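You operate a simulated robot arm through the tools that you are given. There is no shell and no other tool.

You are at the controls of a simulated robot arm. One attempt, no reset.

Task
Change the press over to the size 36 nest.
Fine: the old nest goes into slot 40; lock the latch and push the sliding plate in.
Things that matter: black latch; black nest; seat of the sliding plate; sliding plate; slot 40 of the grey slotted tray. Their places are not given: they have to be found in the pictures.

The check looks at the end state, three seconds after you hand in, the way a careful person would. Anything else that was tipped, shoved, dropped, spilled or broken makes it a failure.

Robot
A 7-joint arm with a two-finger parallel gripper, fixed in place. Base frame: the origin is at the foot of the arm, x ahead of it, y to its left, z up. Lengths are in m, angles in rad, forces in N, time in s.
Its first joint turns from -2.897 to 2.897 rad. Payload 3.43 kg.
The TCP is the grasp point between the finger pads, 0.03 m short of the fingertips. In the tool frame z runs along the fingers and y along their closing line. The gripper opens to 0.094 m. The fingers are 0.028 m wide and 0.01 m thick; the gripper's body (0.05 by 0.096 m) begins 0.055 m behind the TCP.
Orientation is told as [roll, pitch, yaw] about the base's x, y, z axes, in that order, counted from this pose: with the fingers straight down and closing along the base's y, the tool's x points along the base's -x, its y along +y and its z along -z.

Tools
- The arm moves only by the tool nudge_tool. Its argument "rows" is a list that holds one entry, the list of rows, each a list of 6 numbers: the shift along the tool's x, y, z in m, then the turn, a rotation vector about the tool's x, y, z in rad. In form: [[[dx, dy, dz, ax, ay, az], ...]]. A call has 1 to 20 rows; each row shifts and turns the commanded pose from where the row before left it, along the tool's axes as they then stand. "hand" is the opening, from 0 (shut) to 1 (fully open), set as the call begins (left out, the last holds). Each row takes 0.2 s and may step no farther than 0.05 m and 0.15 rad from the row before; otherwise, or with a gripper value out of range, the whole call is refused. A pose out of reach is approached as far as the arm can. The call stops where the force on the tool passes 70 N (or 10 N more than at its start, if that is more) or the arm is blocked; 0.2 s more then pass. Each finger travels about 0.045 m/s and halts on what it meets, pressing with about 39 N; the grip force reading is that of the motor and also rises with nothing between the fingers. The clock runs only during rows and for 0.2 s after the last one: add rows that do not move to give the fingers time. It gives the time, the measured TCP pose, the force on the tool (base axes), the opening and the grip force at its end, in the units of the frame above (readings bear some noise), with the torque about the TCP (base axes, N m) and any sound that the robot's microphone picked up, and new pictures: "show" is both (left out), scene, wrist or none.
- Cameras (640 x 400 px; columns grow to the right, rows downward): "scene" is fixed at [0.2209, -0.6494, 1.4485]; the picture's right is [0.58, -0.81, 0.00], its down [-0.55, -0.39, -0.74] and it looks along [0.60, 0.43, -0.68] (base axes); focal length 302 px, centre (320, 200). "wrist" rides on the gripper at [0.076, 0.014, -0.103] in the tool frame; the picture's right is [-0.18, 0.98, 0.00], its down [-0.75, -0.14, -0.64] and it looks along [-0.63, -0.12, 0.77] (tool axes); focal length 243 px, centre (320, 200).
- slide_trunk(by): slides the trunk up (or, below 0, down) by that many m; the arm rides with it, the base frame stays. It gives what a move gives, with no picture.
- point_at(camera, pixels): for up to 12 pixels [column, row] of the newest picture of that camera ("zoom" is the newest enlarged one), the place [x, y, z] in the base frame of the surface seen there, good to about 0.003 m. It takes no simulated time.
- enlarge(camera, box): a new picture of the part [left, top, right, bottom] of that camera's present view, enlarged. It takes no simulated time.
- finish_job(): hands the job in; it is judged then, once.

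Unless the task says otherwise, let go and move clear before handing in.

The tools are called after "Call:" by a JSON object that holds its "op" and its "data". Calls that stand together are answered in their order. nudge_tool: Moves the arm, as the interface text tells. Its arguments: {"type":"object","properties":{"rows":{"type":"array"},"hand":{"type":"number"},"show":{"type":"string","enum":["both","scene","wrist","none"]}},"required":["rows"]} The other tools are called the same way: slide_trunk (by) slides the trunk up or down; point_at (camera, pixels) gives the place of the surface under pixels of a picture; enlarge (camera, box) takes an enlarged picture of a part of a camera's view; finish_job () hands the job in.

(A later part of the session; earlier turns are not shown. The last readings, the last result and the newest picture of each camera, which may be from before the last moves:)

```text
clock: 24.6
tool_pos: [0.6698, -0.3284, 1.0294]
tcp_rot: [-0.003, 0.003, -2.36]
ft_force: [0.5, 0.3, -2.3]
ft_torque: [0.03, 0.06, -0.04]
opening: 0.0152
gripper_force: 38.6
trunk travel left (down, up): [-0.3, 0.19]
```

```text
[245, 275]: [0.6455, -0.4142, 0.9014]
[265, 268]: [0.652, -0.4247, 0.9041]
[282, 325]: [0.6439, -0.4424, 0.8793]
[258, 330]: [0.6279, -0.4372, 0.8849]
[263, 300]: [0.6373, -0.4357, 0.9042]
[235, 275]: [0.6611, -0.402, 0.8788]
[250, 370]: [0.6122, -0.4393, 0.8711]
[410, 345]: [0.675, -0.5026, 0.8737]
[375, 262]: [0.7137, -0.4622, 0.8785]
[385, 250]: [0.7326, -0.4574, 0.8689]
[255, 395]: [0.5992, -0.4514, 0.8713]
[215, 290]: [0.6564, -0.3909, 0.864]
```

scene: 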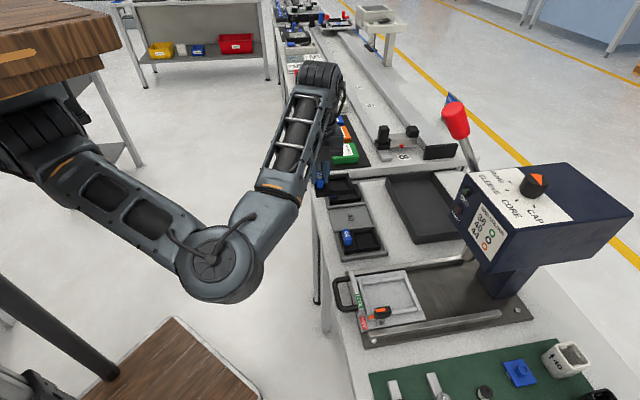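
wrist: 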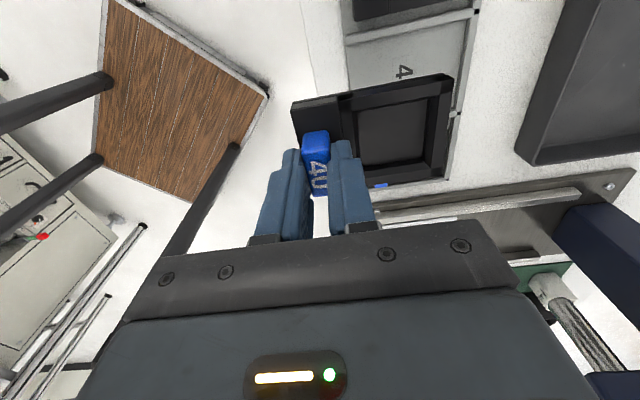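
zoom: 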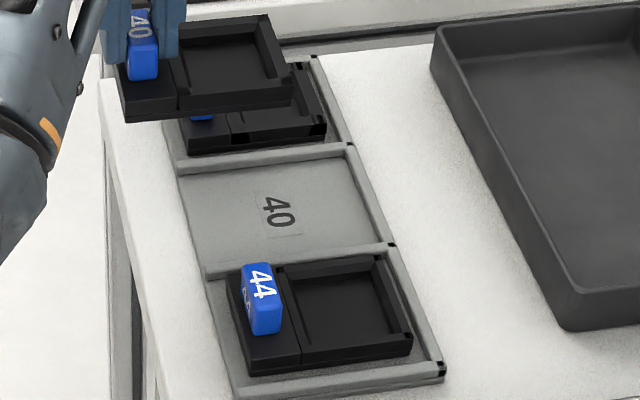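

Slot 40's interior runs v 0.204–0.279 with its floor at z 0.863, and the neighbouring nests' tabs sit at u≈0.7555. I'll move over slot 40 at height and check.

Call:
{"op": "nudge_tool", "data": {"rows": [[[0, 0.025, 0, 0, 0, 0], [0, 0.0247, 0, 0, 0, 0], [0, 0, 0.03, 0, 0, 0], [0, 0, 0.03, 0, 0, 0], [0, 0, 0, 0, 0, 0]]], "show": "both"}}

Call:
{"op": "enlarge", "data": {"camera": "scene", "box": [310, 170, 410, 260]}}

Call:
{"op": "enlarge", "data": {"camera": "wrist", "box": [260, 20, 480, 200]}}

```text
clock: 25.8
tool_pos: [0.7042, -0.3634, 0.9694]
tcp_rot: [-0.004, 0.003, -2.361]
ft_force: [0.0, 0.2, -1.7]
ft_torque: [0.04, 0.05, 0.01]
opening: 0.0151
gripper_force: 38.7
trunk travel left (down, up): [-0.3, 0.19]
```

scene: 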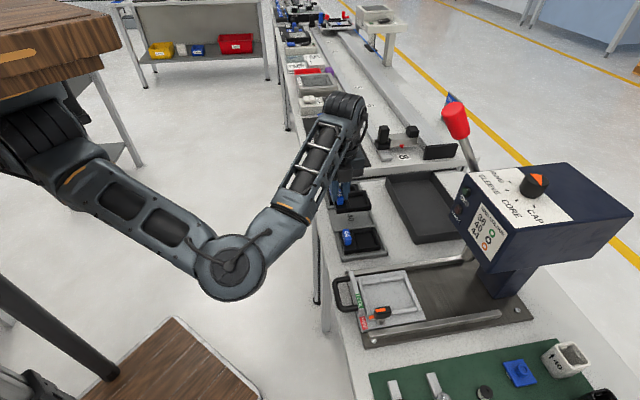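
wrist: 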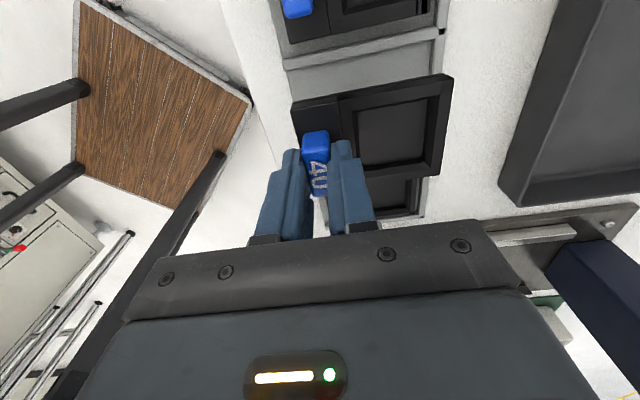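

```text
4.44 times, centred on (360, 215) of scene
```

zoom: 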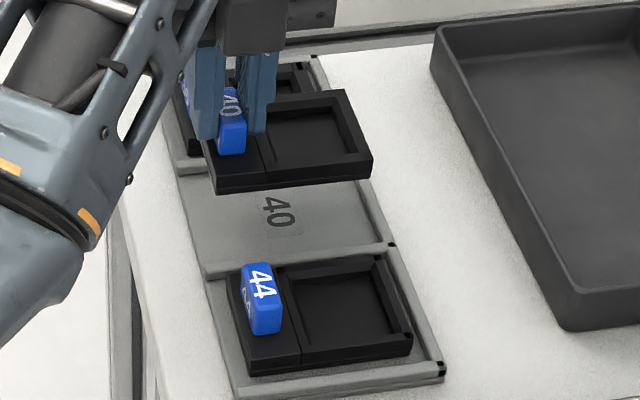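

```text
2.22 times, centred on (370, 110) of wrist
```

zoom: 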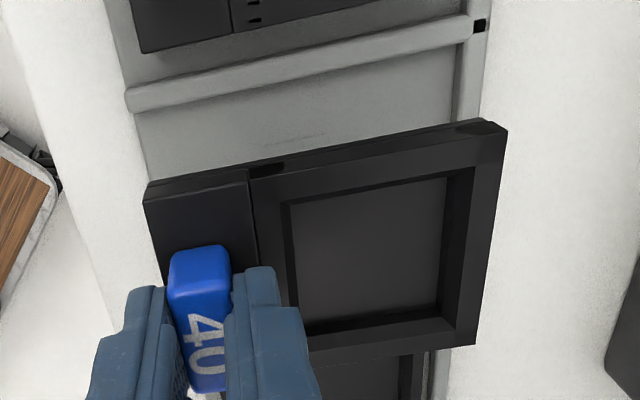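

The nest is above slot 40 with TCP at u 0.755, v 0.241. I'll verify the held nest's corner positions against the slot.

Call:
{"op": "point_at", "data": {"camera": "zoom", "pixels": [[150, 192], [495, 132], [470, 335], [200, 265], [245, 175], [135, 100], [465, 30], [460, 80], [140, 140], [160, 260], [370, 230], [500, 145]]}}

```text
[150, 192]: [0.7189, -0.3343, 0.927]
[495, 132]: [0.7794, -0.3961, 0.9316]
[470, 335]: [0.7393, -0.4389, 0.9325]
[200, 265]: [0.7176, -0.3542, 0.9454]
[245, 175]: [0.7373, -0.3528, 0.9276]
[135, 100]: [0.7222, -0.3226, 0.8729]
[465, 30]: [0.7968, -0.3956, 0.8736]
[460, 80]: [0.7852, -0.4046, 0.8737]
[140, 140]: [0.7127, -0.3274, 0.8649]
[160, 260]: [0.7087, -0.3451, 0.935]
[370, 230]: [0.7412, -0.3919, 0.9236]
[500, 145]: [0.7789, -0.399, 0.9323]
```

The nest's corners (u 0.745–0.832, v 0.212–0.272) fit inside slot 40. I'll descend to just above the floor.

Call:
{"op": "nudge_tool", "data": {"rows": [[[0, 0, 0.02, 0, 0, 0], [0, 0, 0.018, 0, 0, 0], [0, 0, 0.01, 0, 0, 0], [0, 0, 0, 0, 0, 0]]], "show": "both"}}

Call:
{"op": "enlarge", "data": {"camera": "scene", "box": [310, 170, 410, 260]}}

```text
clock: 26.8
tool_pos: [0.704, -0.3615, 0.9217]
tcp_rot: [-0.004, 0.002, -2.361]
ft_force: [0.7, -0.1, -1.8]
ft_torque: [0.05, 0.02, 0.0]
opening: 0.0154
gripper_force: 38.9
trunk travel left (down, up): [-0.3, 0.19]
```

scene: 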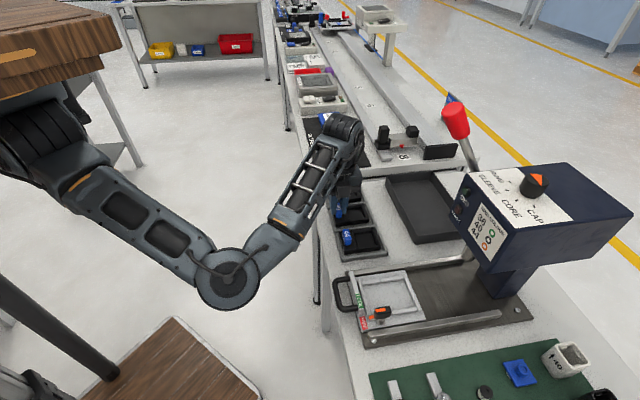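
wrist: 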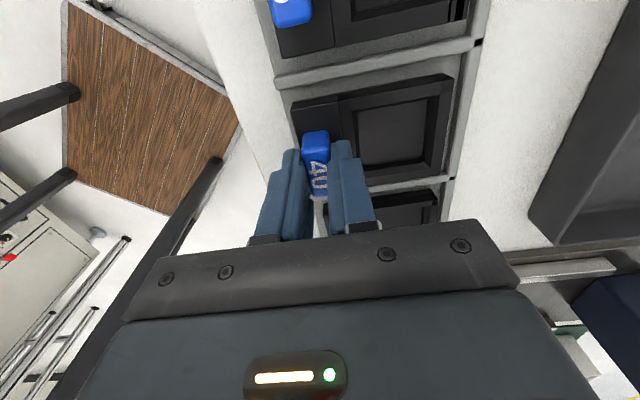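

```text
4.44 times, centred on (360, 215) of scene
```

zoom: 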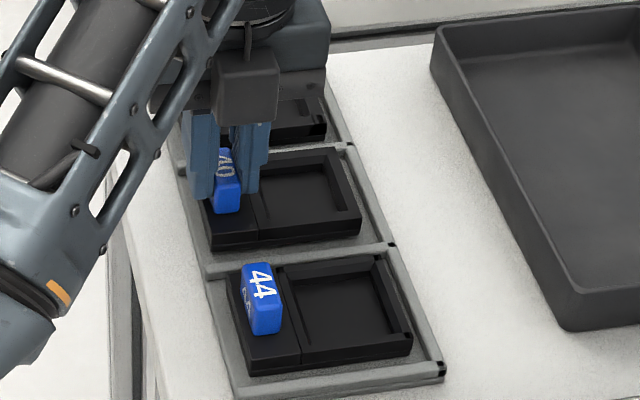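

The nest is inside the slot and close to the floor. I'll lower it in 1 mm steps and watch for contact.

Call:
{"op": "nudge_tool", "data": {"rows": [[[0, 0, 0.0015, 0, 0, 0], [0, 0, 0.0015, 0, 0, 0], [0, 0, 0, 0, 0, 0]]], "show": "none"}}

```text
clock: 27.6
tool_pos: [0.7042, -0.3628, 0.9198]
tcp_rot: [-0.004, 0.002, -2.361]
ft_force: [-0.3, 0.0, -2.0]
ft_torque: [0.07, 0.04, -0.03]
opening: 0.0155
gripper_force: 38.9
trunk travel left (down, up): [-0.3, 0.19]
```

Call:
{"op": "nudge_tool", "data": {"rows": [[[0, 0, 0.001, 0, 0, 0], [0, 0, 0.001, 0, 0, 0], [0, 0, 0, 0, 0, 0]]], "show": "none"}}

```text
clock: 28.4
tool_pos: [0.7043, -0.363, 0.9189]
tcp_rot: [-0.003, 0.003, -2.361]
ft_force: [-1.2, 1.4, 4.0]
ft_torque: [-0.18, -0.02, -0.02]
opening: 0.0154
gripper_force: 38.8
trunk travel left (down, up): [-0.3, 0.19]
```

Contact force shows, with z rising from -2 to +4 N. I'll lower 0.5 mm more, then open to a small width so neither finger reaches the tray wall.

Call:
{"op": "nudge_tool", "data": {"rows": [[[0, 0, 0.0005, 0, 0, 0], [0, 0, 0, 0, 0, 0]]], "show": "none"}}

Call:
{"op": "nudge_tool", "data": {"rows": [[[0, 0, 0, 0, 0, 0], [0, 0, 0, 0, 0, 0], [0, 0, 0, 0, 0, 0]]], "hand": 0.32, "show": "both"}}

Call:
{"op": "enlarge", "data": {"camera": "wrist", "box": [240, 20, 460, 200]}}

```text
clock: 29.0
tool_pos: [0.7037, -0.3638, 0.9177]
tcp_rot: [-0.001, 0.002, -2.36]
ft_force: [3.7, 0.8, 11.4]
ft_torque: [-0.2, -0.01, 0.01]
opening: 0.0153
gripper_force: 38.9
trunk travel left (down, up): [-0.3, 0.19]
```

```text
clock: 29.8
tool_pos: [0.7044, -0.3634, 0.9172]
tcp_rot: [-0.003, -0.001, -2.362]
ft_force: [-0.6, 0.5, 0.2]
ft_torque: [0.01, 0.0, 0.0]
opening: 0.0302
gripper_force: 0.0
trunk travel left (down, up): [-0.3, 0.19]
```

scene: 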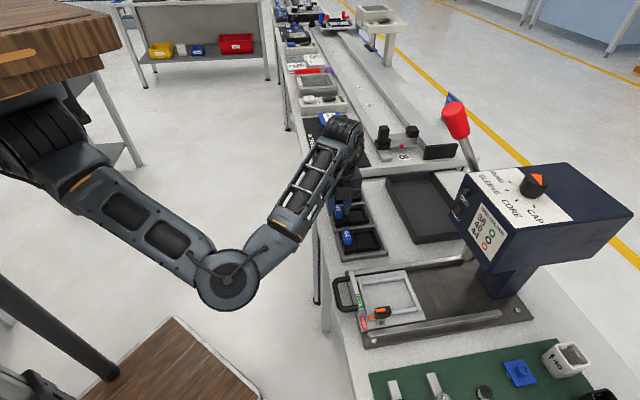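
wrist: 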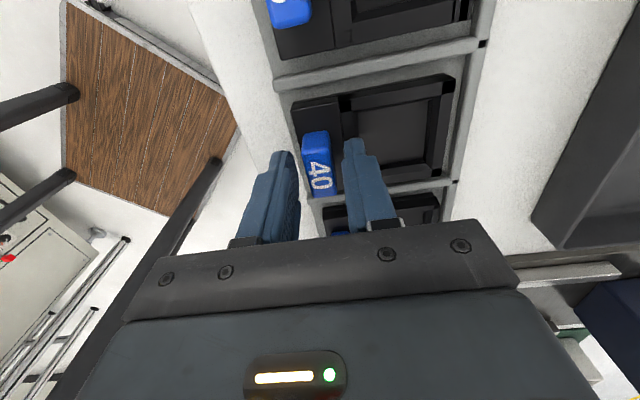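

```text
2.22 times, centred on (350, 110) of wrist
```

zoom: 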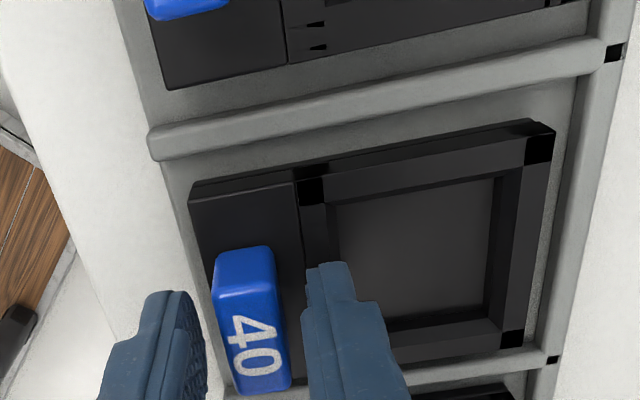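

The 40 nest is seated flat in slot 40 and the fingers are clear of its tab. I'll lift straight up, then move along +v over the 36 nest.

Call:
{"op": "nudge_tool", "data": {"rows": [[[0, 0, -0.02, 0, 0, 0], [0, 0, -0.04, 0, 0, 0], [0, 0, -0.04, 0, 0, 0], [0.043, 0, 0, 0, 0, 0], [0.042, 0, 0, 0, 0, 0], [0, 0, 0, 0, 0, 0]]], "show": "both"}}

Call:
{"op": "enlarge", "data": {"camera": "wrist", "box": [240, 0, 440, 140]}}

```text
clock: 31.2
tool_pos: [0.7651, -0.3048, 1.0172]
tcp_rot: [-0.005, 0.002, -2.361]
ft_force: [1.0, -0.2, -1.0]
ft_torque: [0.01, 0.01, -0.03]
opening: 0.0301
gripper_force: 0.0
trunk travel left (down, up): [-0.3, 0.19]
```

scene: 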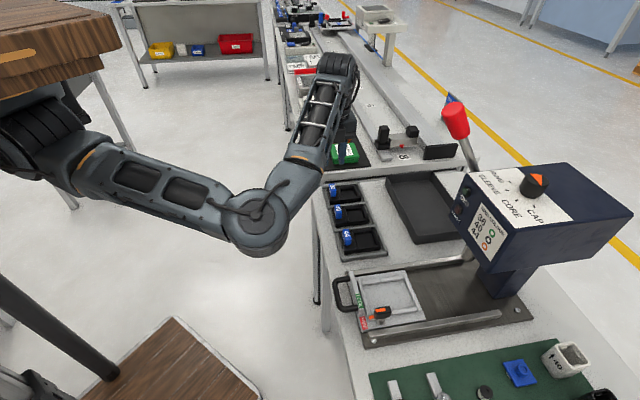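
wrist: 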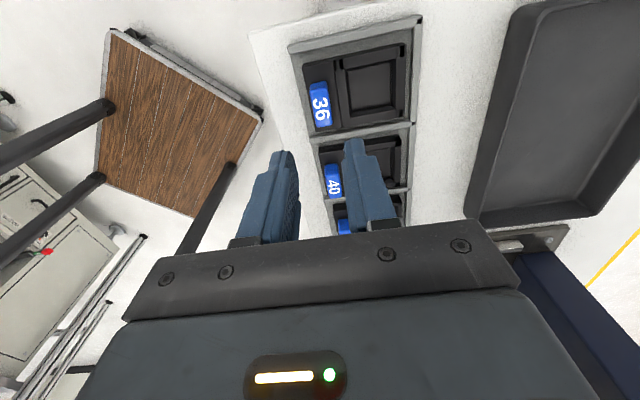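

```text
2.86 times, centred on (340, 70) of wrist
```

zoom: 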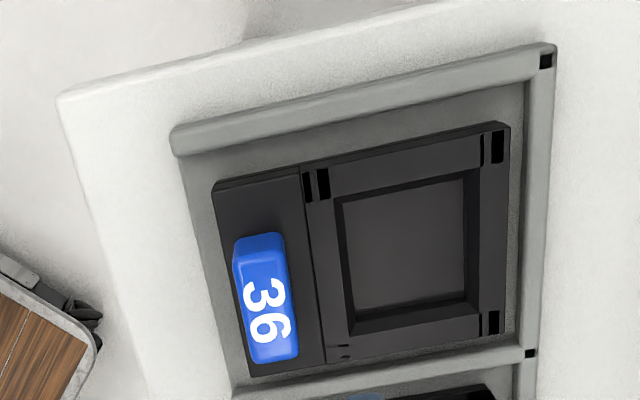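

Call:
{"op": "point_at", "data": {"camera": "zoom", "pixels": [[237, 262], [285, 250], [295, 345], [253, 358], [265, 300], [218, 195], [248, 370], [505, 130], [500, 330], [300, 170], [325, 355], [230, 300]]}}

Call:
{"op": "enlarge", "data": {"camera": "scene", "box": [310, 170, 410, 260]}}

```text
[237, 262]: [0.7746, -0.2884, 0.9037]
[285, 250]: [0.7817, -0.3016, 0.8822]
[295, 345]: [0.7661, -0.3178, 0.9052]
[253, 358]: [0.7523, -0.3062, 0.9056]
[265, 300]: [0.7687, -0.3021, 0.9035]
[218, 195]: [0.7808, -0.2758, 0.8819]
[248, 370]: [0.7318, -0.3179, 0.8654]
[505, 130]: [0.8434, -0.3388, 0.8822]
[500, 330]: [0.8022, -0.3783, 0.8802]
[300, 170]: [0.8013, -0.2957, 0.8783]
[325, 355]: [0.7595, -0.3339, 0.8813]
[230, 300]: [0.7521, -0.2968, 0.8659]
```

```text
4.44 times, centred on (360, 215) of scene
```

zoom: 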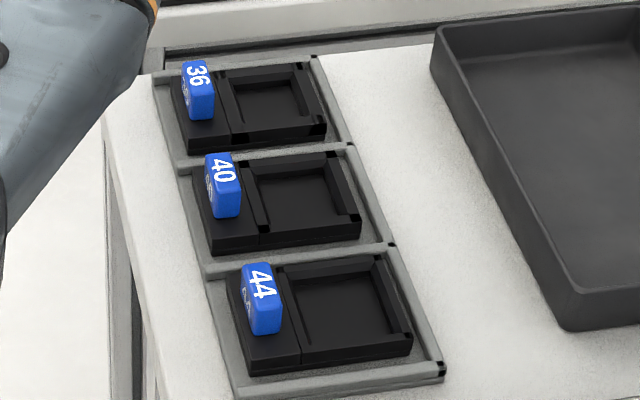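

The scene view confirms 36, 40 and 44 in their slots. The 36 tab is centred at about u 0.7565, v 0.329 with its top at z 0.904. I'll shift 3.5 mm and descend to just above it for a check.

Call:
{"op": "nudge_tool", "data": {"rows": [[[0.0035, 0, 0.02, 0, 0, 0], [0, 0, 0.03, 0, 0, 0], [0, 0, 0.029, 0, 0, 0], [0, 0, 0, 0, 0, 0]]], "hand": 0.3, "show": "wrist"}}

Call:
{"op": "enlarge", "data": {"camera": "wrist", "box": [230, 60, 420, 200]}}

```text
clock: 32.2
tool_pos: [0.7661, -0.3009, 0.9367]
tcp_rot: [-0.004, 0.003, -2.361]
ft_force: [0.0, 0.2, 0.0]
ft_torque: [0.02, 0.03, 0.0]
opening: 0.0283
gripper_force: 0.0
trunk travel left (down, up): [-0.3, 0.19]
```

wrist: 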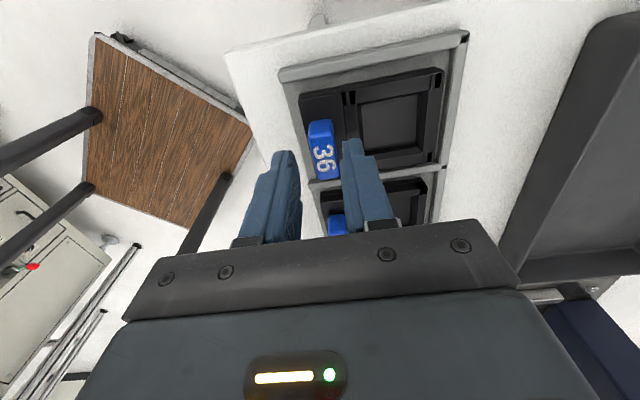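

```text
2.86 times, centred on (325, 130) of wrist
```

zoom: 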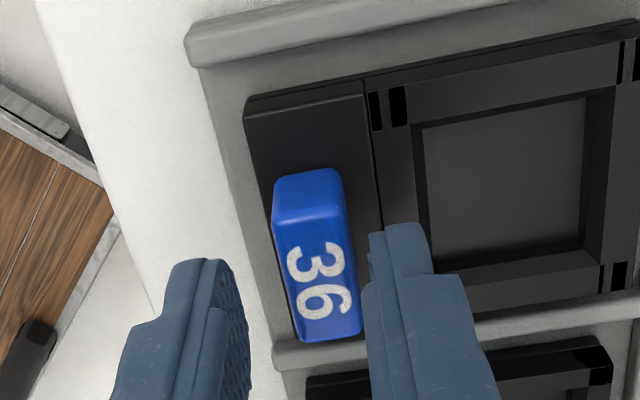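

The tab sits slightly toward the right finger, so I'll shift 2.5 mm in +u before descending to TCP z≈0.918.

Call:
{"op": "nudge_tool", "data": {"rows": [[[0, 0.0025, 0, 0, 0, 0], [0, 0, 0.01, 0, 0, 0], [0, 0, 0.009, 0, 0, 0], [0, 0, 0, 0, 0, 0]]], "show": "wrist"}}

Call:
{"op": "enlarge", "data": {"camera": "wrist", "box": [230, 60, 420, 200]}}

```text
clock: 33.2
tool_pos: [0.7686, -0.3021, 0.918]
tcp_rot: [-0.003, 0.002, -2.362]
ft_force: [0.0, -0.2, 0.2]
ft_torque: [0.0, -0.02, 0.02]
opening: 0.028
gripper_force: 0.1
trunk travel left (down, up): [-0.3, 0.19]
```

wrist: 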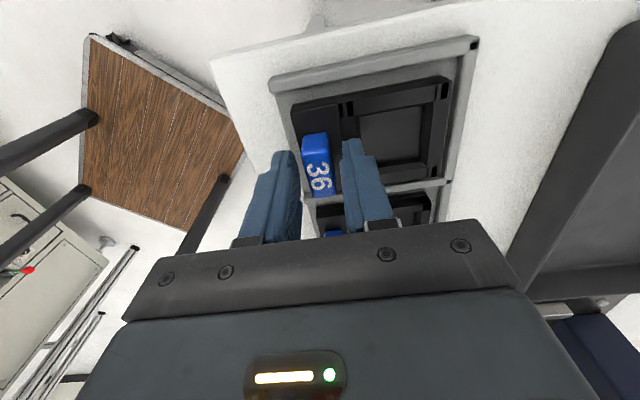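

```text
2.86 times, centred on (325, 130) of wrist
```

zoom: 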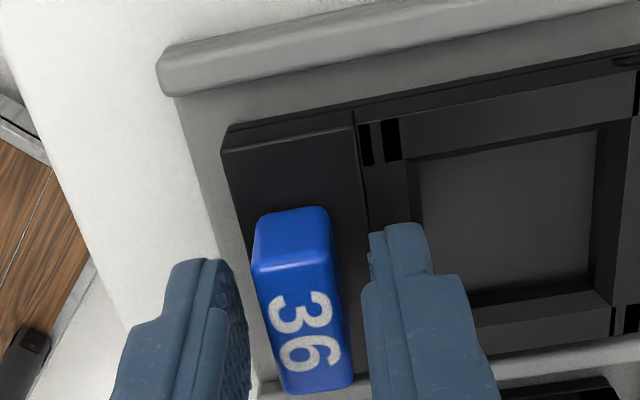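

The tab is centred between the fingers with no contact. I'll close and then lift gently.

Call:
{"op": "nudge_tool", "data": {"rows": [[[0, 0, 0, 0, 0, 0], [0, 0, 0, 0, 0, 0], [0, 0, 0, 0, 0, 0], [0, 0, 0, 0, 0, 0]]], "hand": 0, "show": "none"}}

Call:
{"op": "nudge_tool", "data": {"rows": [[[0, 0, -0.005, 0, 0, 0], [0, 0, -0.01, 0, 0, 0], [0, 0, -0.025, 0, 0, 0], [0, 0, 0, 0, 0, 0]]], "show": "both"}}

```text
clock: 34.2
tool_pos: [0.7683, -0.3032, 0.9185]
tcp_rot: [-0.004, 0.001, -2.361]
ft_force: [0.7, 0.4, 0.3]
ft_torque: [-0.04, -0.05, 0.04]
opening: 0.0156
gripper_force: 39.8
trunk travel left (down, up): [-0.3, 0.19]
```

```text
clock: 35.2
tool_pos: [0.7678, -0.3033, 0.9597]
tcp_rot: [-0.006, 0.003, -2.361]
ft_force: [0.1, -0.9, -2.2]
ft_torque: [0.07, 0.02, 0.0]
opening: 0.0152
gripper_force: 39.0
trunk travel left (down, up): [-0.3, 0.19]
```

scene: 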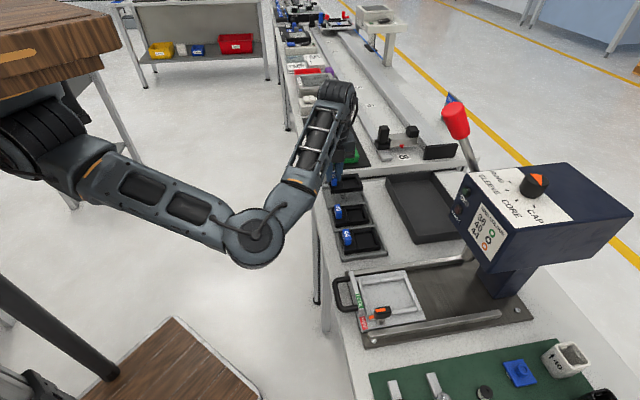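
wrist: 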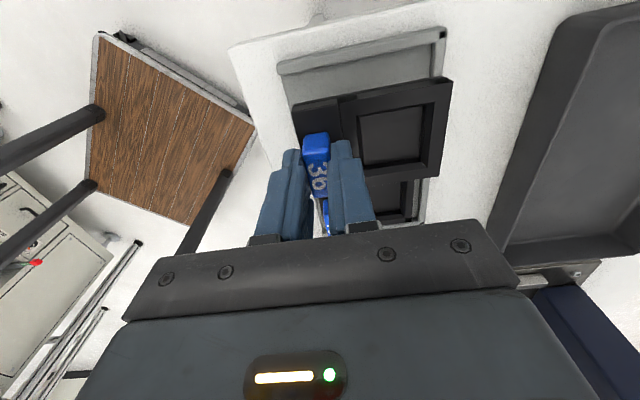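

The 36 nest is lifted. I'll measure how it sits in the grip, and measure the empty seat from the scene camera.

Call:
{"op": "enlarge", "data": {"camera": "wrist", "box": [260, 20, 480, 200]}}

Call:
{"op": "point_at", "data": {"camera": "zoom", "pixels": [[155, 205], [495, 142], [470, 340], [170, 225], [480, 150], [455, 335], [250, 200], [370, 240], [205, 265], [160, 240]]}}

Call:
{"op": "enlarge", "data": {"camera": "scene", "box": [330, 260, 430, 340]}}

```text
2.22 times, centred on (370, 110) of wrist
```

zoom: 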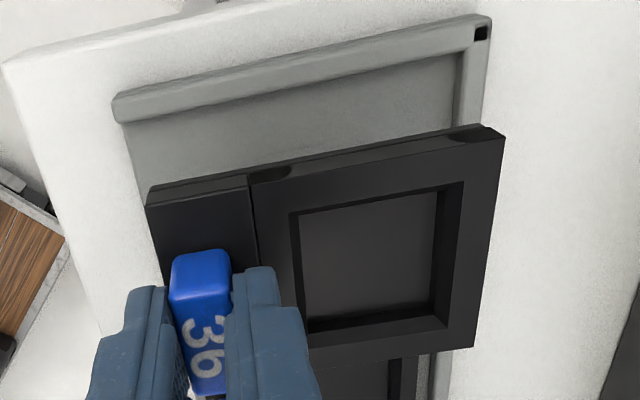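

```text
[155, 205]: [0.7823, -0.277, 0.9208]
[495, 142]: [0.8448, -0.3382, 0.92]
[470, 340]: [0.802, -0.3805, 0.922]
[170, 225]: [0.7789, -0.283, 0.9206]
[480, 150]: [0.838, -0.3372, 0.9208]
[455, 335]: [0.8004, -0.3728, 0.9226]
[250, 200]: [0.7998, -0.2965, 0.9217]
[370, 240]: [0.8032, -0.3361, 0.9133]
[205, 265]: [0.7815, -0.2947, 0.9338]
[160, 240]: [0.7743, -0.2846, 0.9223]
```

```text
5.00 times, centred on (380, 300) of scene
```

zoom: 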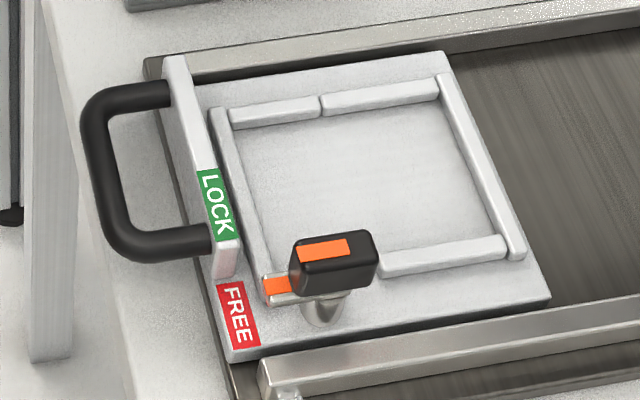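

The nest hangs level in the grip. I'll measure the seat ridges in this scene zoom.

Call:
{"op": "point_at", "data": {"camera": "zoom", "pixels": [[236, 135], [262, 260], [240, 126], [320, 112], [430, 98], [445, 110], [492, 230], [390, 252], [490, 238], [260, 118], [380, 98], [370, 180]]}}

Call:
{"op": "point_at", "data": {"camera": "zoom", "pixels": [[222, 130], [248, 250], [230, 190], [450, 95], [505, 235], [478, 170], [440, 258], [275, 110], [400, 90], [320, 320], [345, 265], [275, 285]]}}

```text
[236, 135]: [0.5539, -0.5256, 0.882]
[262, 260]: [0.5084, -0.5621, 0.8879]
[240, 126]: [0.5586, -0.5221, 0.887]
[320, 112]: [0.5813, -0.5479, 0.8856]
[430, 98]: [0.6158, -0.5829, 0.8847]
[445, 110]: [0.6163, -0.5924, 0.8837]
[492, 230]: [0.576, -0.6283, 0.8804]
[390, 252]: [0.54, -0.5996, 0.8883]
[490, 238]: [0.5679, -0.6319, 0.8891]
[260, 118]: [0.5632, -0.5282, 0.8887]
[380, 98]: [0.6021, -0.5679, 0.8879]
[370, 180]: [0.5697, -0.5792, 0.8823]
```

```text
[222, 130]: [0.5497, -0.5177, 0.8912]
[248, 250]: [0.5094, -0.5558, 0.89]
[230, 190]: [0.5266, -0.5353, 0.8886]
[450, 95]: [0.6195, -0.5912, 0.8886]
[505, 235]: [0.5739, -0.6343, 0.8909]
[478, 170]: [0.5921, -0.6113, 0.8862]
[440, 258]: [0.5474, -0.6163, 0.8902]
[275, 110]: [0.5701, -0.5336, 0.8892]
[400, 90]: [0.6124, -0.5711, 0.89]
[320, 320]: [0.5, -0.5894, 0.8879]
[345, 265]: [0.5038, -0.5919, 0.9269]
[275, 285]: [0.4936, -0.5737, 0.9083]
```

The seat interior is u 0.762–0.853, v -0.043–0.023 with its floor at z≈0.882. That is about 3 mm bigger all round than the nest, so the target TCP is u 0.773, v -0.0095. I'll carry the nest back along the same safe path.

Call:
{"op": "nudge_tool", "data": {"rows": [[[0, -0.0265, -0.035, 0, 0, 0], [0, -0.0265, -0.035, 0, 0, 0], [-0.0423, 0, 0, 0, 0, 0], [-0.0423, 0, 0, 0, 0, 0], [-0.0423, 0, 0, 0, 0, 0], [-0.0423, 0, 0, 0, 0, 0], [-0.0423, 0, 0, 0, 0, 0], [-0.0423, 0, 0, 0, 0, 0], [-0.0423, 0, 0, 0, 0, 0], [-0.0423, 0, 0, 0, 0, 0], [0, 0.0345, 0, 0, 0, 0], [0, 0.0345, 0, 0, 0, 0], [0, 0, 0.03, 0, 0, 0], [0, 0, 0, 0, 0, 0]]], "show": "both"}}

Call:
{"op": "enlarge", "data": {"camera": "wrist", "box": [230, 20, 470, 200]}}

```text
clock: 38.2
tool_pos: [0.5384, -0.552, 0.999]
tcp_rot: [-0.004, 0.002, -2.362]
ft_force: [-0.6, 0.7, -2.3]
ft_torque: [0.1, 0.04, 0.0]
opening: 0.0157
gripper_force: 39.0
trunk travel left (down, up): [-0.3, 0.19]
```

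scene: 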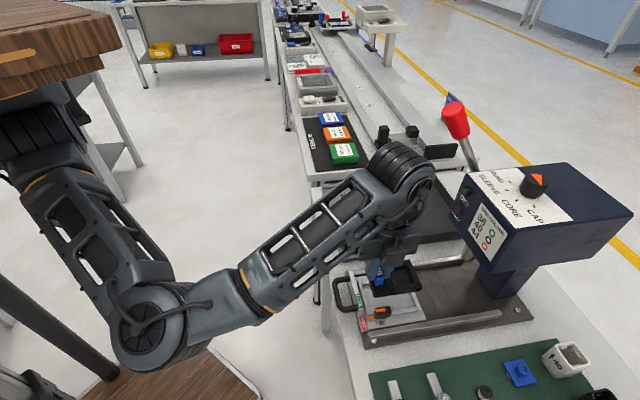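
wrist: 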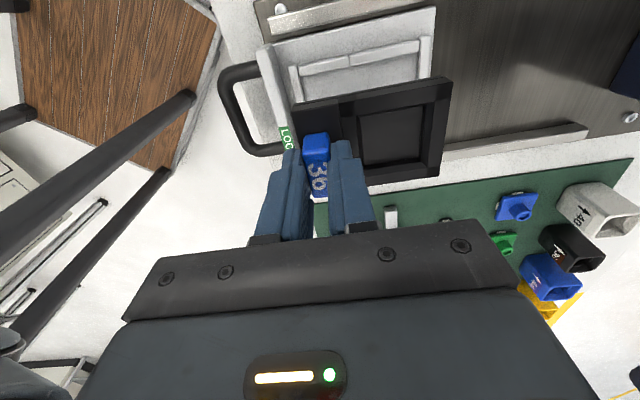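

```text
2.22 times, centred on (350, 110) of wrist
```

zoom: 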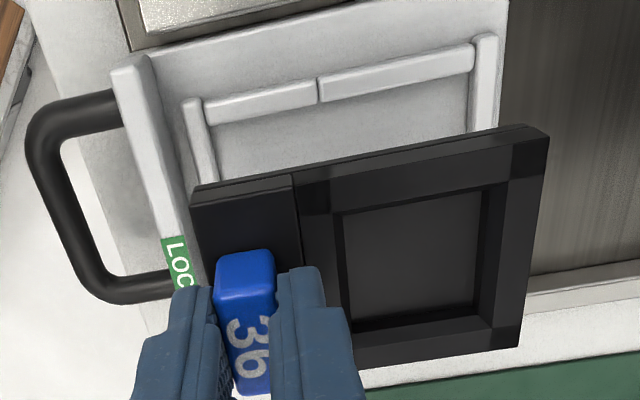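

The nest is above the seat. I'll compare the nest corners with the seat ridges seen here.

Call:
{"op": "point_at", "data": {"camera": "zoom", "pixels": [[200, 198], [540, 138], [512, 340], [290, 185], [320, 360], [210, 110], [330, 100], [460, 72], [212, 150], [470, 100], [195, 150], [490, 90]]}}

Call:
{"op": "point_at", "data": {"camera": "zoom", "pixels": [[198, 200], [202, 205], [536, 142], [533, 148], [510, 335], [505, 330], [215, 125], [300, 108], [420, 85], [466, 110], [218, 170], [155, 150]]}}

```text
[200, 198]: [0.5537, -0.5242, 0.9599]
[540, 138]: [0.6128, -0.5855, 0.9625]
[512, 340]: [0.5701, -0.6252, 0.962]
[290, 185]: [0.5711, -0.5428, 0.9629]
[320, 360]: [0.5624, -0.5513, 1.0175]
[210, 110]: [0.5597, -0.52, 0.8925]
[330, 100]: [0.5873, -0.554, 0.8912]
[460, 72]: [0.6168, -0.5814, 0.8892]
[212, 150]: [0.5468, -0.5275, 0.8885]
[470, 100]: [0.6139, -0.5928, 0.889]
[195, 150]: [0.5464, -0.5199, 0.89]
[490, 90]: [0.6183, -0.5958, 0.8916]
```

```text
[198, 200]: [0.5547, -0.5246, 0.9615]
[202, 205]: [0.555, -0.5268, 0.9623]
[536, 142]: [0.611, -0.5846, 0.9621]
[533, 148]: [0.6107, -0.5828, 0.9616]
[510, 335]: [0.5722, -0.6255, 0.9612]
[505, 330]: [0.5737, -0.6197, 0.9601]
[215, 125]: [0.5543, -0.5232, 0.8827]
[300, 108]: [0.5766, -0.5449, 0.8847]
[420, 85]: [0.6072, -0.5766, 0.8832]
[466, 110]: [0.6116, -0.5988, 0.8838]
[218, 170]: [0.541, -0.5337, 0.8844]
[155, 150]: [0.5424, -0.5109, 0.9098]
```

The nest centre (u 0.805, v -0.009) is about 2 mm short of the seat centre (0.807, -0.0105). I'll correct that and descend to just above the ridges.

Call:
{"op": "nudge_tool", "data": {"rows": [[[-0.001, 0.002, 0, 0, 0, 0], [0, 0, 0.025, 0, 0, 0], [0, 0, 0.02, 0, 0, 0], [0, 0, 0, 0, 0, 0], [0, 0, 0, 0, 0, 0]]], "show": "both"}}

Call:
{"op": "enlarge", "data": {"camera": "wrist", "box": [230, 20, 470, 200]}}

Call:
{"op": "enlarge", "data": {"camera": "scene", "box": [330, 260, 430, 340]}}

```text
clock: 39.4
tool_pos: [0.5385, -0.5534, 0.9536]
tcp_rot: [-0.003, 0.002, -2.36]
ft_force: [-0.7, -0.9, -2.1]
ft_torque: [0.02, 0.04, 0.0]
opening: 0.0156
gripper_force: 38.8
trunk travel left (down, up): [-0.3, 0.19]
```

scene: 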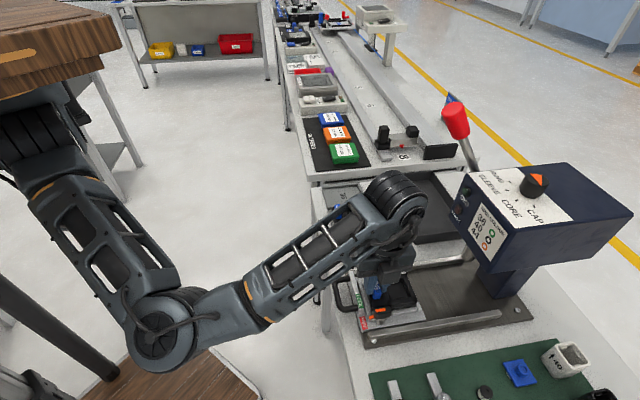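
wrist: 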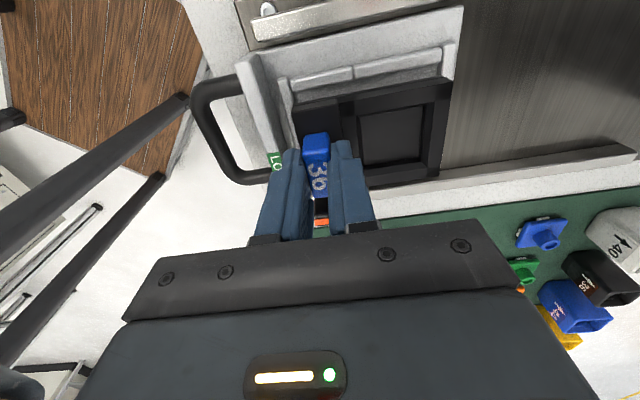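

```text
2.22 times, centred on (350, 110) of wrist
```

zoom: 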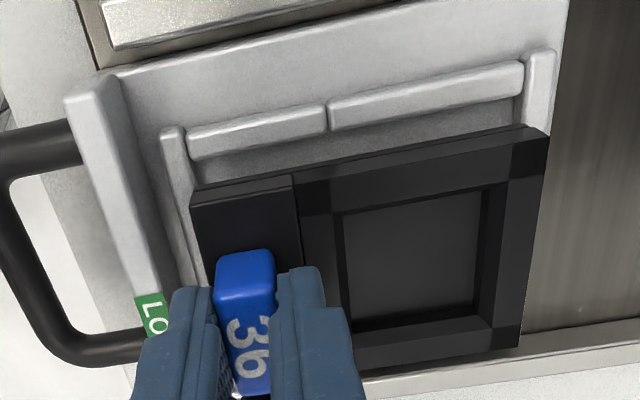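

```text
5.00 times, centred on (380, 300) of scene
```

zoom: 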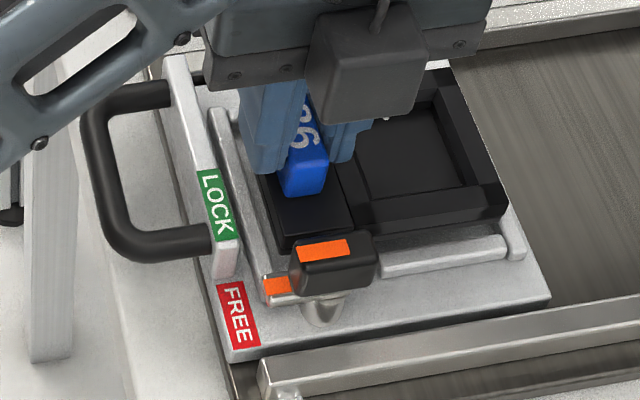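

The nest hovers just above the ridges and the latch is clear. I'll do one more comparison of nest against ridges from the wrist view before the last 17 mm.

Call:
{"op": "enlarge", "data": {"camera": "wrist", "box": [260, 40, 480, 200]}}

Call:
{"op": "point_at", "data": {"camera": "zoom", "pixels": [[136, 170], [500, 105], [470, 322], [180, 130], [270, 112], [400, 85], [480, 70], [125, 130], [492, 60], [470, 340], [350, 350], [140, 175]]}}

```text
2.50 times, centred on (370, 120) of wrist
```

zoom: 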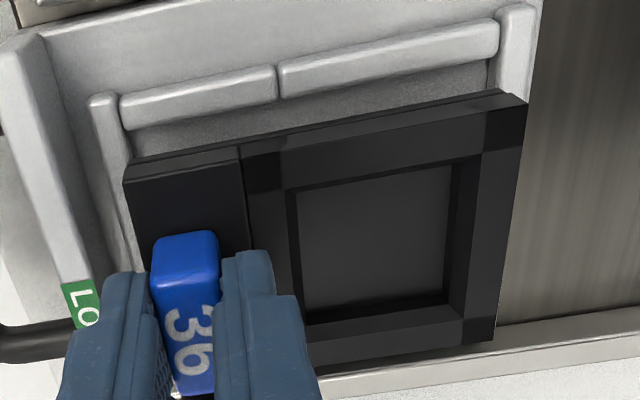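

```text
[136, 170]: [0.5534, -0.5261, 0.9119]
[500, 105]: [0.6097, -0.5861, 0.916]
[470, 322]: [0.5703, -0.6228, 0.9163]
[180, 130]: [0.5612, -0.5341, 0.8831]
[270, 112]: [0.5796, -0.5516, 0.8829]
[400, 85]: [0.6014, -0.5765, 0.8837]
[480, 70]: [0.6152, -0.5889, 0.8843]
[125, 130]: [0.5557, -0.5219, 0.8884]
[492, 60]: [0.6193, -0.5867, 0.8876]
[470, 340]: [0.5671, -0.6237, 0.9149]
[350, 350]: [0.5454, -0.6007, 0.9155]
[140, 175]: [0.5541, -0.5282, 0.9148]
```

Call:
{"op": "point_at", "data": {"camera": "zoom", "pixels": [[129, 182], [522, 110], [490, 318], [132, 190], [518, 114], [487, 312], [108, 150], [118, 200], [112, 120], [496, 85], [505, 40], [300, 345]]}}

```text
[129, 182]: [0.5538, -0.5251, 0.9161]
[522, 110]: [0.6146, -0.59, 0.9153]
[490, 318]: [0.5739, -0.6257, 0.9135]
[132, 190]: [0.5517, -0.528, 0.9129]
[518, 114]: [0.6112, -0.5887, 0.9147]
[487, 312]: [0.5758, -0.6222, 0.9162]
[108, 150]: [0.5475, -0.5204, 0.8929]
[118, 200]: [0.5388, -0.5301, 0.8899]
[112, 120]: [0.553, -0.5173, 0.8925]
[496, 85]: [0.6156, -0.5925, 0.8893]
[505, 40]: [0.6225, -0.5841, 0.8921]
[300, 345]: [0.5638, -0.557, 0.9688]
```

The nest (centre u≈0.8065, v≈-0.0095) is centred on the seat to within about 1 mm. I'll lower it slowly.

Call:
{"op": "nudge_tool", "data": {"rows": [[[0, 0, 0.005, 0, 0, 0], [0, 0, 0.004, 0, 0, 0], [0, 0, 0.003, 0, 0, 0], [0, 0, 0, 0, 0, 0]]], "show": "none"}}

```text
clock: 40.4
tool_pos: [0.5403, -0.5545, 0.9435]
tcp_rot: [0.001, -0.001, -2.36]
ft_force: [0.0, 4.1, 22.7]
ft_torque: [-0.82, 0.17, -0.03]
opening: 0.0154
gripper_force: 38.6
trunk travel left (down, up): [-0.3, 0.19]
```

The force reached 22.7 N at z 0.9435, about 7 mm too high. The torque puts the contact on the -v side, near the -v ridge. I'll lift a few mm and look closer.

Call:
{"op": "nudge_tool", "data": {"rows": [[[0, 0, -0.004, 0, 0, 0], [0, 0, 0, 0, 0, 0]]], "show": "both"}}

Call:
{"op": "enlarge", "data": {"camera": "scene", "box": [355, 265, 435, 325]}}

Call:
{"op": "enlarge", "data": {"camera": "wrist", "box": [260, 60, 480, 220]}}

```text
clock: 41.0
tool_pos: [0.5407, -0.553, 0.9438]
tcp_rot: [-0.007, 0.003, -2.363]
ft_force: [0.0, -0.1, -2.1]
ft_torque: [0.06, 0.05, 0.0]
opening: 0.0153
gripper_force: 38.6
trunk travel left (down, up): [-0.3, 0.19]
```

scene: 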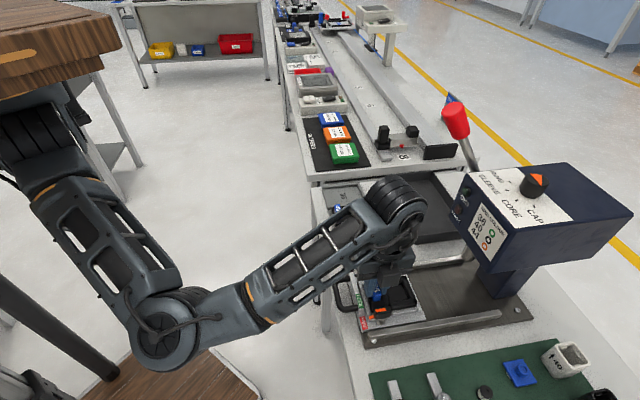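
wrist: 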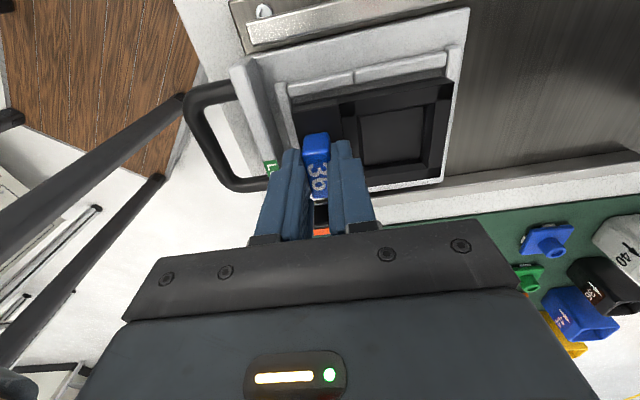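

```text
6.67 times, centred on (395, 295) of scene
```

zoom: 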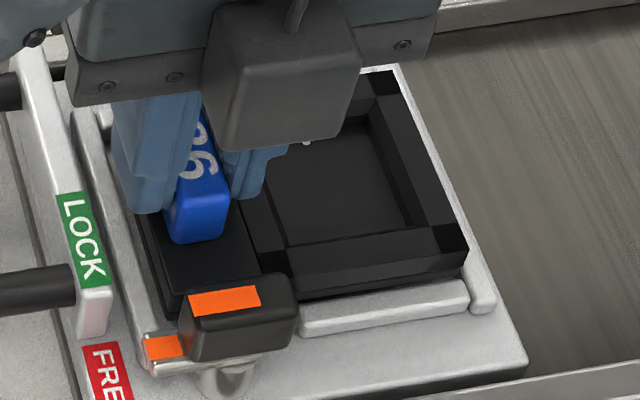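

```text
2.50 times, centred on (370, 140) of wrist
```

zoom: 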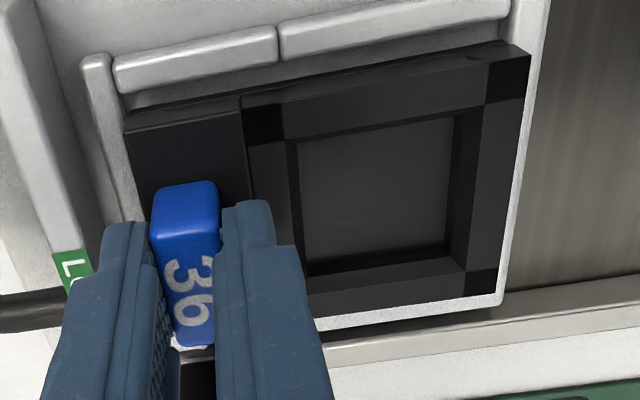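

Call:
{"op": "enlarge", "data": {"camera": "scene", "box": [370, 280, 430, 320]}}

```text
10.00 times, centred on (400, 300) of scene
```

zoom: 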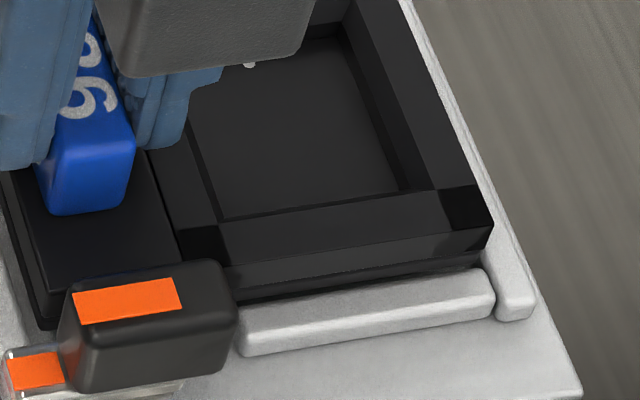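

Call:
{"op": "point_at", "data": {"camera": "zoom", "pixels": [[480, 222], [484, 250], [470, 262], [300, 255], [300, 275], [300, 292], [400, 240], [400, 260], [400, 275], [300, 312], [400, 298], [480, 280]]}}

Call:
{"op": "point_at", "data": {"camera": "zoom", "pixels": [[460, 268], [350, 283], [245, 318], [260, 325], [480, 255], [505, 270], [25, 300], [45, 325], [10, 200], [440, 100], [455, 110], [490, 200]]}}

```text
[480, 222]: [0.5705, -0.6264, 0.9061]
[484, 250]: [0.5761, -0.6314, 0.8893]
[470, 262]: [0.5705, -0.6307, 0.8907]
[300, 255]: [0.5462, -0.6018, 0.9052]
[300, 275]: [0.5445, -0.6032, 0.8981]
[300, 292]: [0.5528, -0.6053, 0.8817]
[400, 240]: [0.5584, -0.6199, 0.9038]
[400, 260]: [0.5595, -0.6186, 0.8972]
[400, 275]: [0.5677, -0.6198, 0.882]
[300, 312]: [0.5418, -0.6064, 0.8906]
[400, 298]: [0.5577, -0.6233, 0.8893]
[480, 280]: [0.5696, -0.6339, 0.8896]
```

```text
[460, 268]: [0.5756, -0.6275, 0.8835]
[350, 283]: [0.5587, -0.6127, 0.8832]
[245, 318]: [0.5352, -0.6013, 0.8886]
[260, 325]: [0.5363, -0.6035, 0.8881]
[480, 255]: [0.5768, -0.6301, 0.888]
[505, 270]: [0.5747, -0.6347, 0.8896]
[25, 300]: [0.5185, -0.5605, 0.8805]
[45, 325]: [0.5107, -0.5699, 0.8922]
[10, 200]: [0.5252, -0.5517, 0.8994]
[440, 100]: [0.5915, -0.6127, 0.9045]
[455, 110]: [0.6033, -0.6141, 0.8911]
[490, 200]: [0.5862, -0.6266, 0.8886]
```

The ridge tops are at z≈0.89, and the contact was at the near end of the -v ridge, so the nest needs to shift slightly toward +v. I'll shift 1.5 mm and lower again gently.

Call:
{"op": "nudge_tool", "data": {"rows": [[[0.0015, 0, 0, 0, 0, 0], [0, 0, 0.002, 0, 0, 0], [0, 0, 0.0015, 0, 0, 0], [0, 0, 0, 0, 0, 0]]], "show": "none"}}

```text
clock: 42.0
tool_pos: [0.5419, -0.5508, 0.9418]
tcp_rot: [-0.003, 0.001, -2.36]
ft_force: [0.4, -0.3, -2.6]
ft_torque: [0.04, 0.07, 0.02]
opening: 0.0155
gripper_force: 38.4
trunk travel left (down, up): [-0.3, 0.19]
```

No contact this time at the same height. I'll lower further in small steps.

Call:
{"op": "nudge_tool", "data": {"rows": [[[0, 0, 0.001, 0, 0, 0], [0, 0, 0.001, 0, 0, 0], [0, 0, 0, 0, 0, 0]]], "show": "none"}}

```text
clock: 42.8
tool_pos: [0.5416, -0.5537, 0.941]
tcp_rot: [-0.004, 0.002, -2.36]
ft_force: [-0.5, 0.7, -2.0]
ft_torque: [0.08, 0.02, 0.0]
opening: 0.0152
gripper_force: 39.3
trunk travel left (down, up): [-0.3, 0.19]
```

Call:
{"op": "nudge_tool", "data": {"rows": [[[0, 0, 0.001, 0, 0, 0], [0, 0, 0.001, 0, 0, 0], [0, 0, 0, 0, 0, 0]]], "show": "wrist"}}

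Call:
{"op": "enlarge", "data": {"camera": "wrist", "box": [260, 60, 480, 220]}}

Call:
{"op": "enlarge", "data": {"camera": "scene", "box": [370, 280, 430, 320]}}

```text
clock: 43.6
tool_pos: [0.5415, -0.5535, 0.938]
tcp_rot: [-0.004, 0.002, -2.363]
ft_force: [-0.7, 0.8, -2.2]
ft_torque: [0.06, 0.04, 0.01]
opening: 0.015
gripper_force: 38.8
trunk travel left (down, up): [-0.3, 0.19]
```

wrist: 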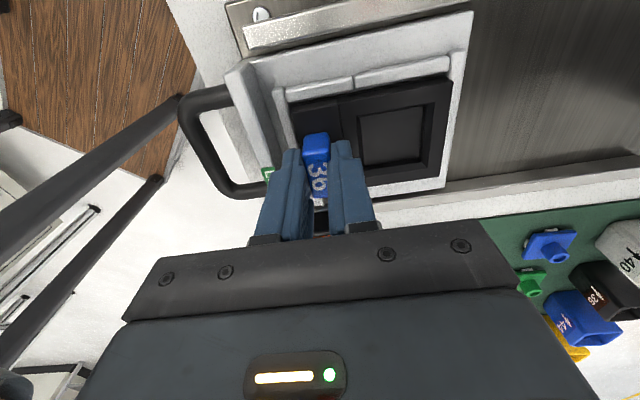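

```text
2.50 times, centred on (370, 140) of wrist
```

zoom: 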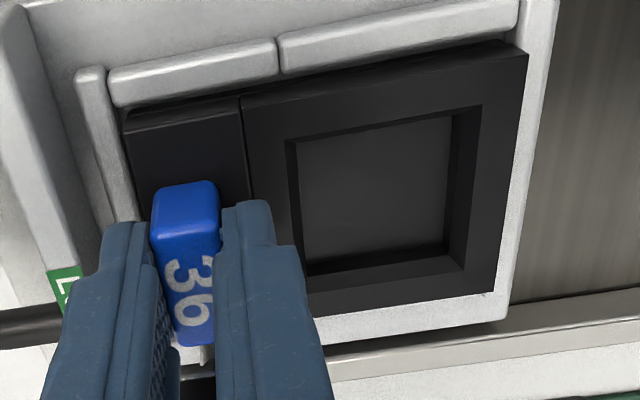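

```text
10.00 times, centred on (400, 300) of scene
```

zoom: 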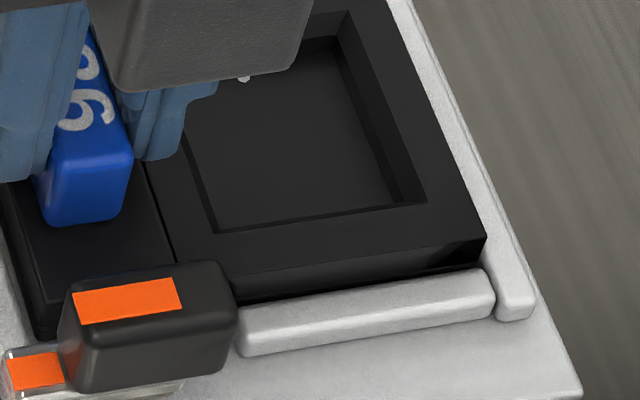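

The nest is now between the ridges. I'll continue the last couple of millimetres until it rests on the floor.

Call:
{"op": "nudge_tool", "data": {"rows": [[[0, 0, 0.001, 0, 0, 0], [0, 0, 0, 0, 0, 0]]], "show": "none"}}

```text
clock: 44.2
tool_pos: [0.5418, -0.5531, 0.9377]
tcp_rot: [-0.004, 0.002, -2.361]
ft_force: [0.0, 0.1, -2.4]
ft_torque: [0.05, 0.04, 0.01]
opening: 0.0156
gripper_force: 40.0
trunk travel left (down, up): [-0.3, 0.19]
```

Call:
{"op": "nudge_tool", "data": {"rows": [[[0, 0, 0.001, 0, 0, 0], [0, 0, 0, 0, 0, 0]]], "show": "none"}}

```text
clock: 44.8
tool_pos: [0.5418, -0.5529, 0.9372]
tcp_rot: [-0.003, 0.002, -2.36]
ft_force: [-1.0, 0.9, 2.4]
ft_torque: [-0.06, -0.17, -0.02]
opening: 0.0155
gripper_force: 39.6
trunk travel left (down, up): [-0.3, 0.19]
```

It has touched the floor, with z force going from -2.4 to +2.4 N. I'll press 0.6 mm more, then open to 24 mm, which stays clear of the handle bar.

Call:
{"op": "nudge_tool", "data": {"rows": [[[0, 0, 0.0006, 0, 0, 0], [0, 0, 0, 0, 0, 0]]], "show": "none"}}

Call:
{"op": "nudge_tool", "data": {"rows": [[[0, 0, 0, 0, 0, 0], [0, 0, 0, 0, 0, 0], [0, 0, 0, 0, 0, 0]]], "hand": 0.26, "show": "both"}}

Call:
{"op": "enlarge", "data": {"camera": "wrist", "box": [260, 60, 480, 220]}}

Call:
{"op": "enlarge", "data": {"camera": "scene", "box": [350, 270, 430, 320]}}

```text
clock: 45.4
tool_pos: [0.541, -0.5526, 0.9362]
tcp_rot: [-0.004, 0.001, -2.362]
ft_force: [0.6, 2.4, 7.8]
ft_torque: [0.3, -0.36, 0.05]
opening: 0.0155
gripper_force: 39.2
trunk travel left (down, up): [-0.3, 0.19]
```

```text
clock: 46.2
tool_pos: [0.5412, -0.5543, 0.9352]
tcp_rot: [-0.004, 0.002, -2.361]
ft_force: [-0.6, 0.0, 0.9]
ft_torque: [-0.01, 0.0, 0.01]
opening: 0.0243
gripper_force: 0.0
trunk travel left (down, up): [-0.3, 0.19]
```

scene: 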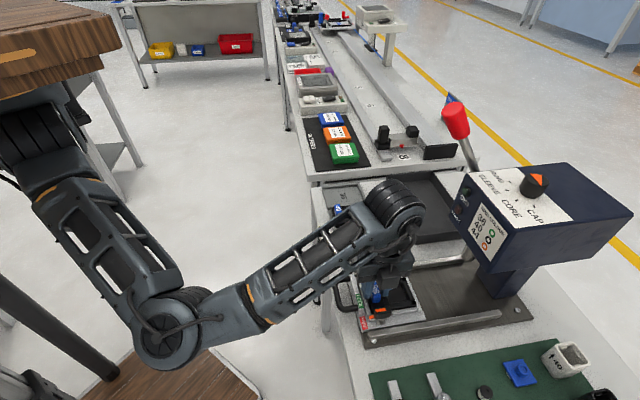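
wrist: 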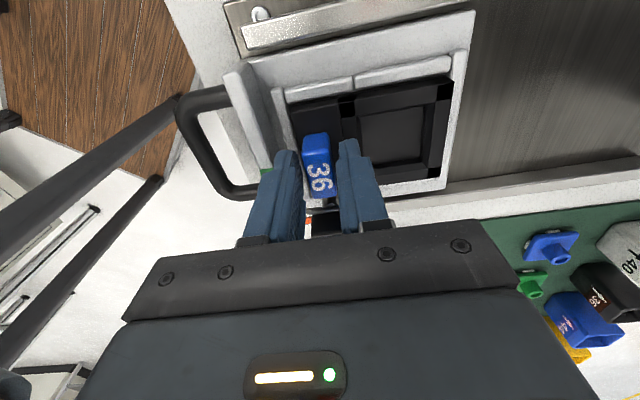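

```text
2.50 times, centred on (370, 140) of wrist
```

zoom: 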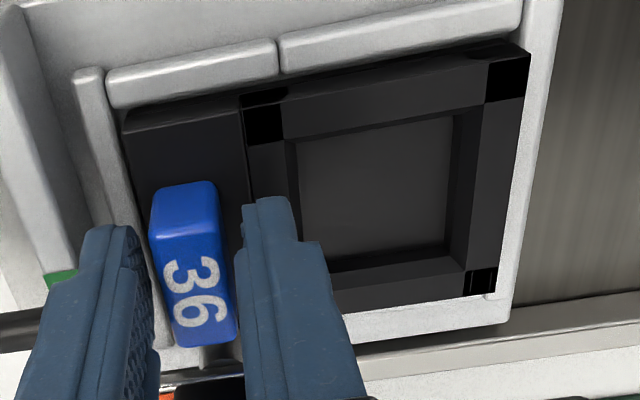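

```text
8.00 times, centred on (390, 295) of scene
```

zoom: 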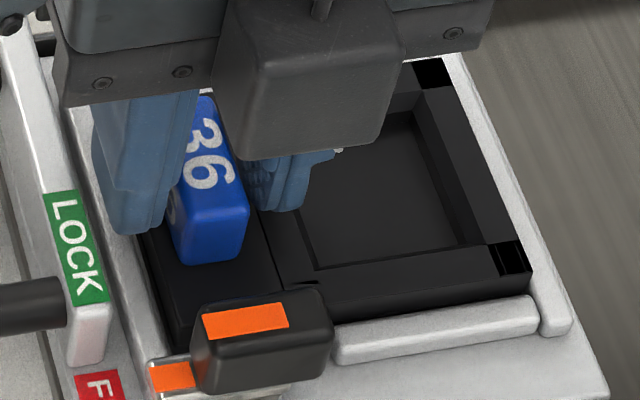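

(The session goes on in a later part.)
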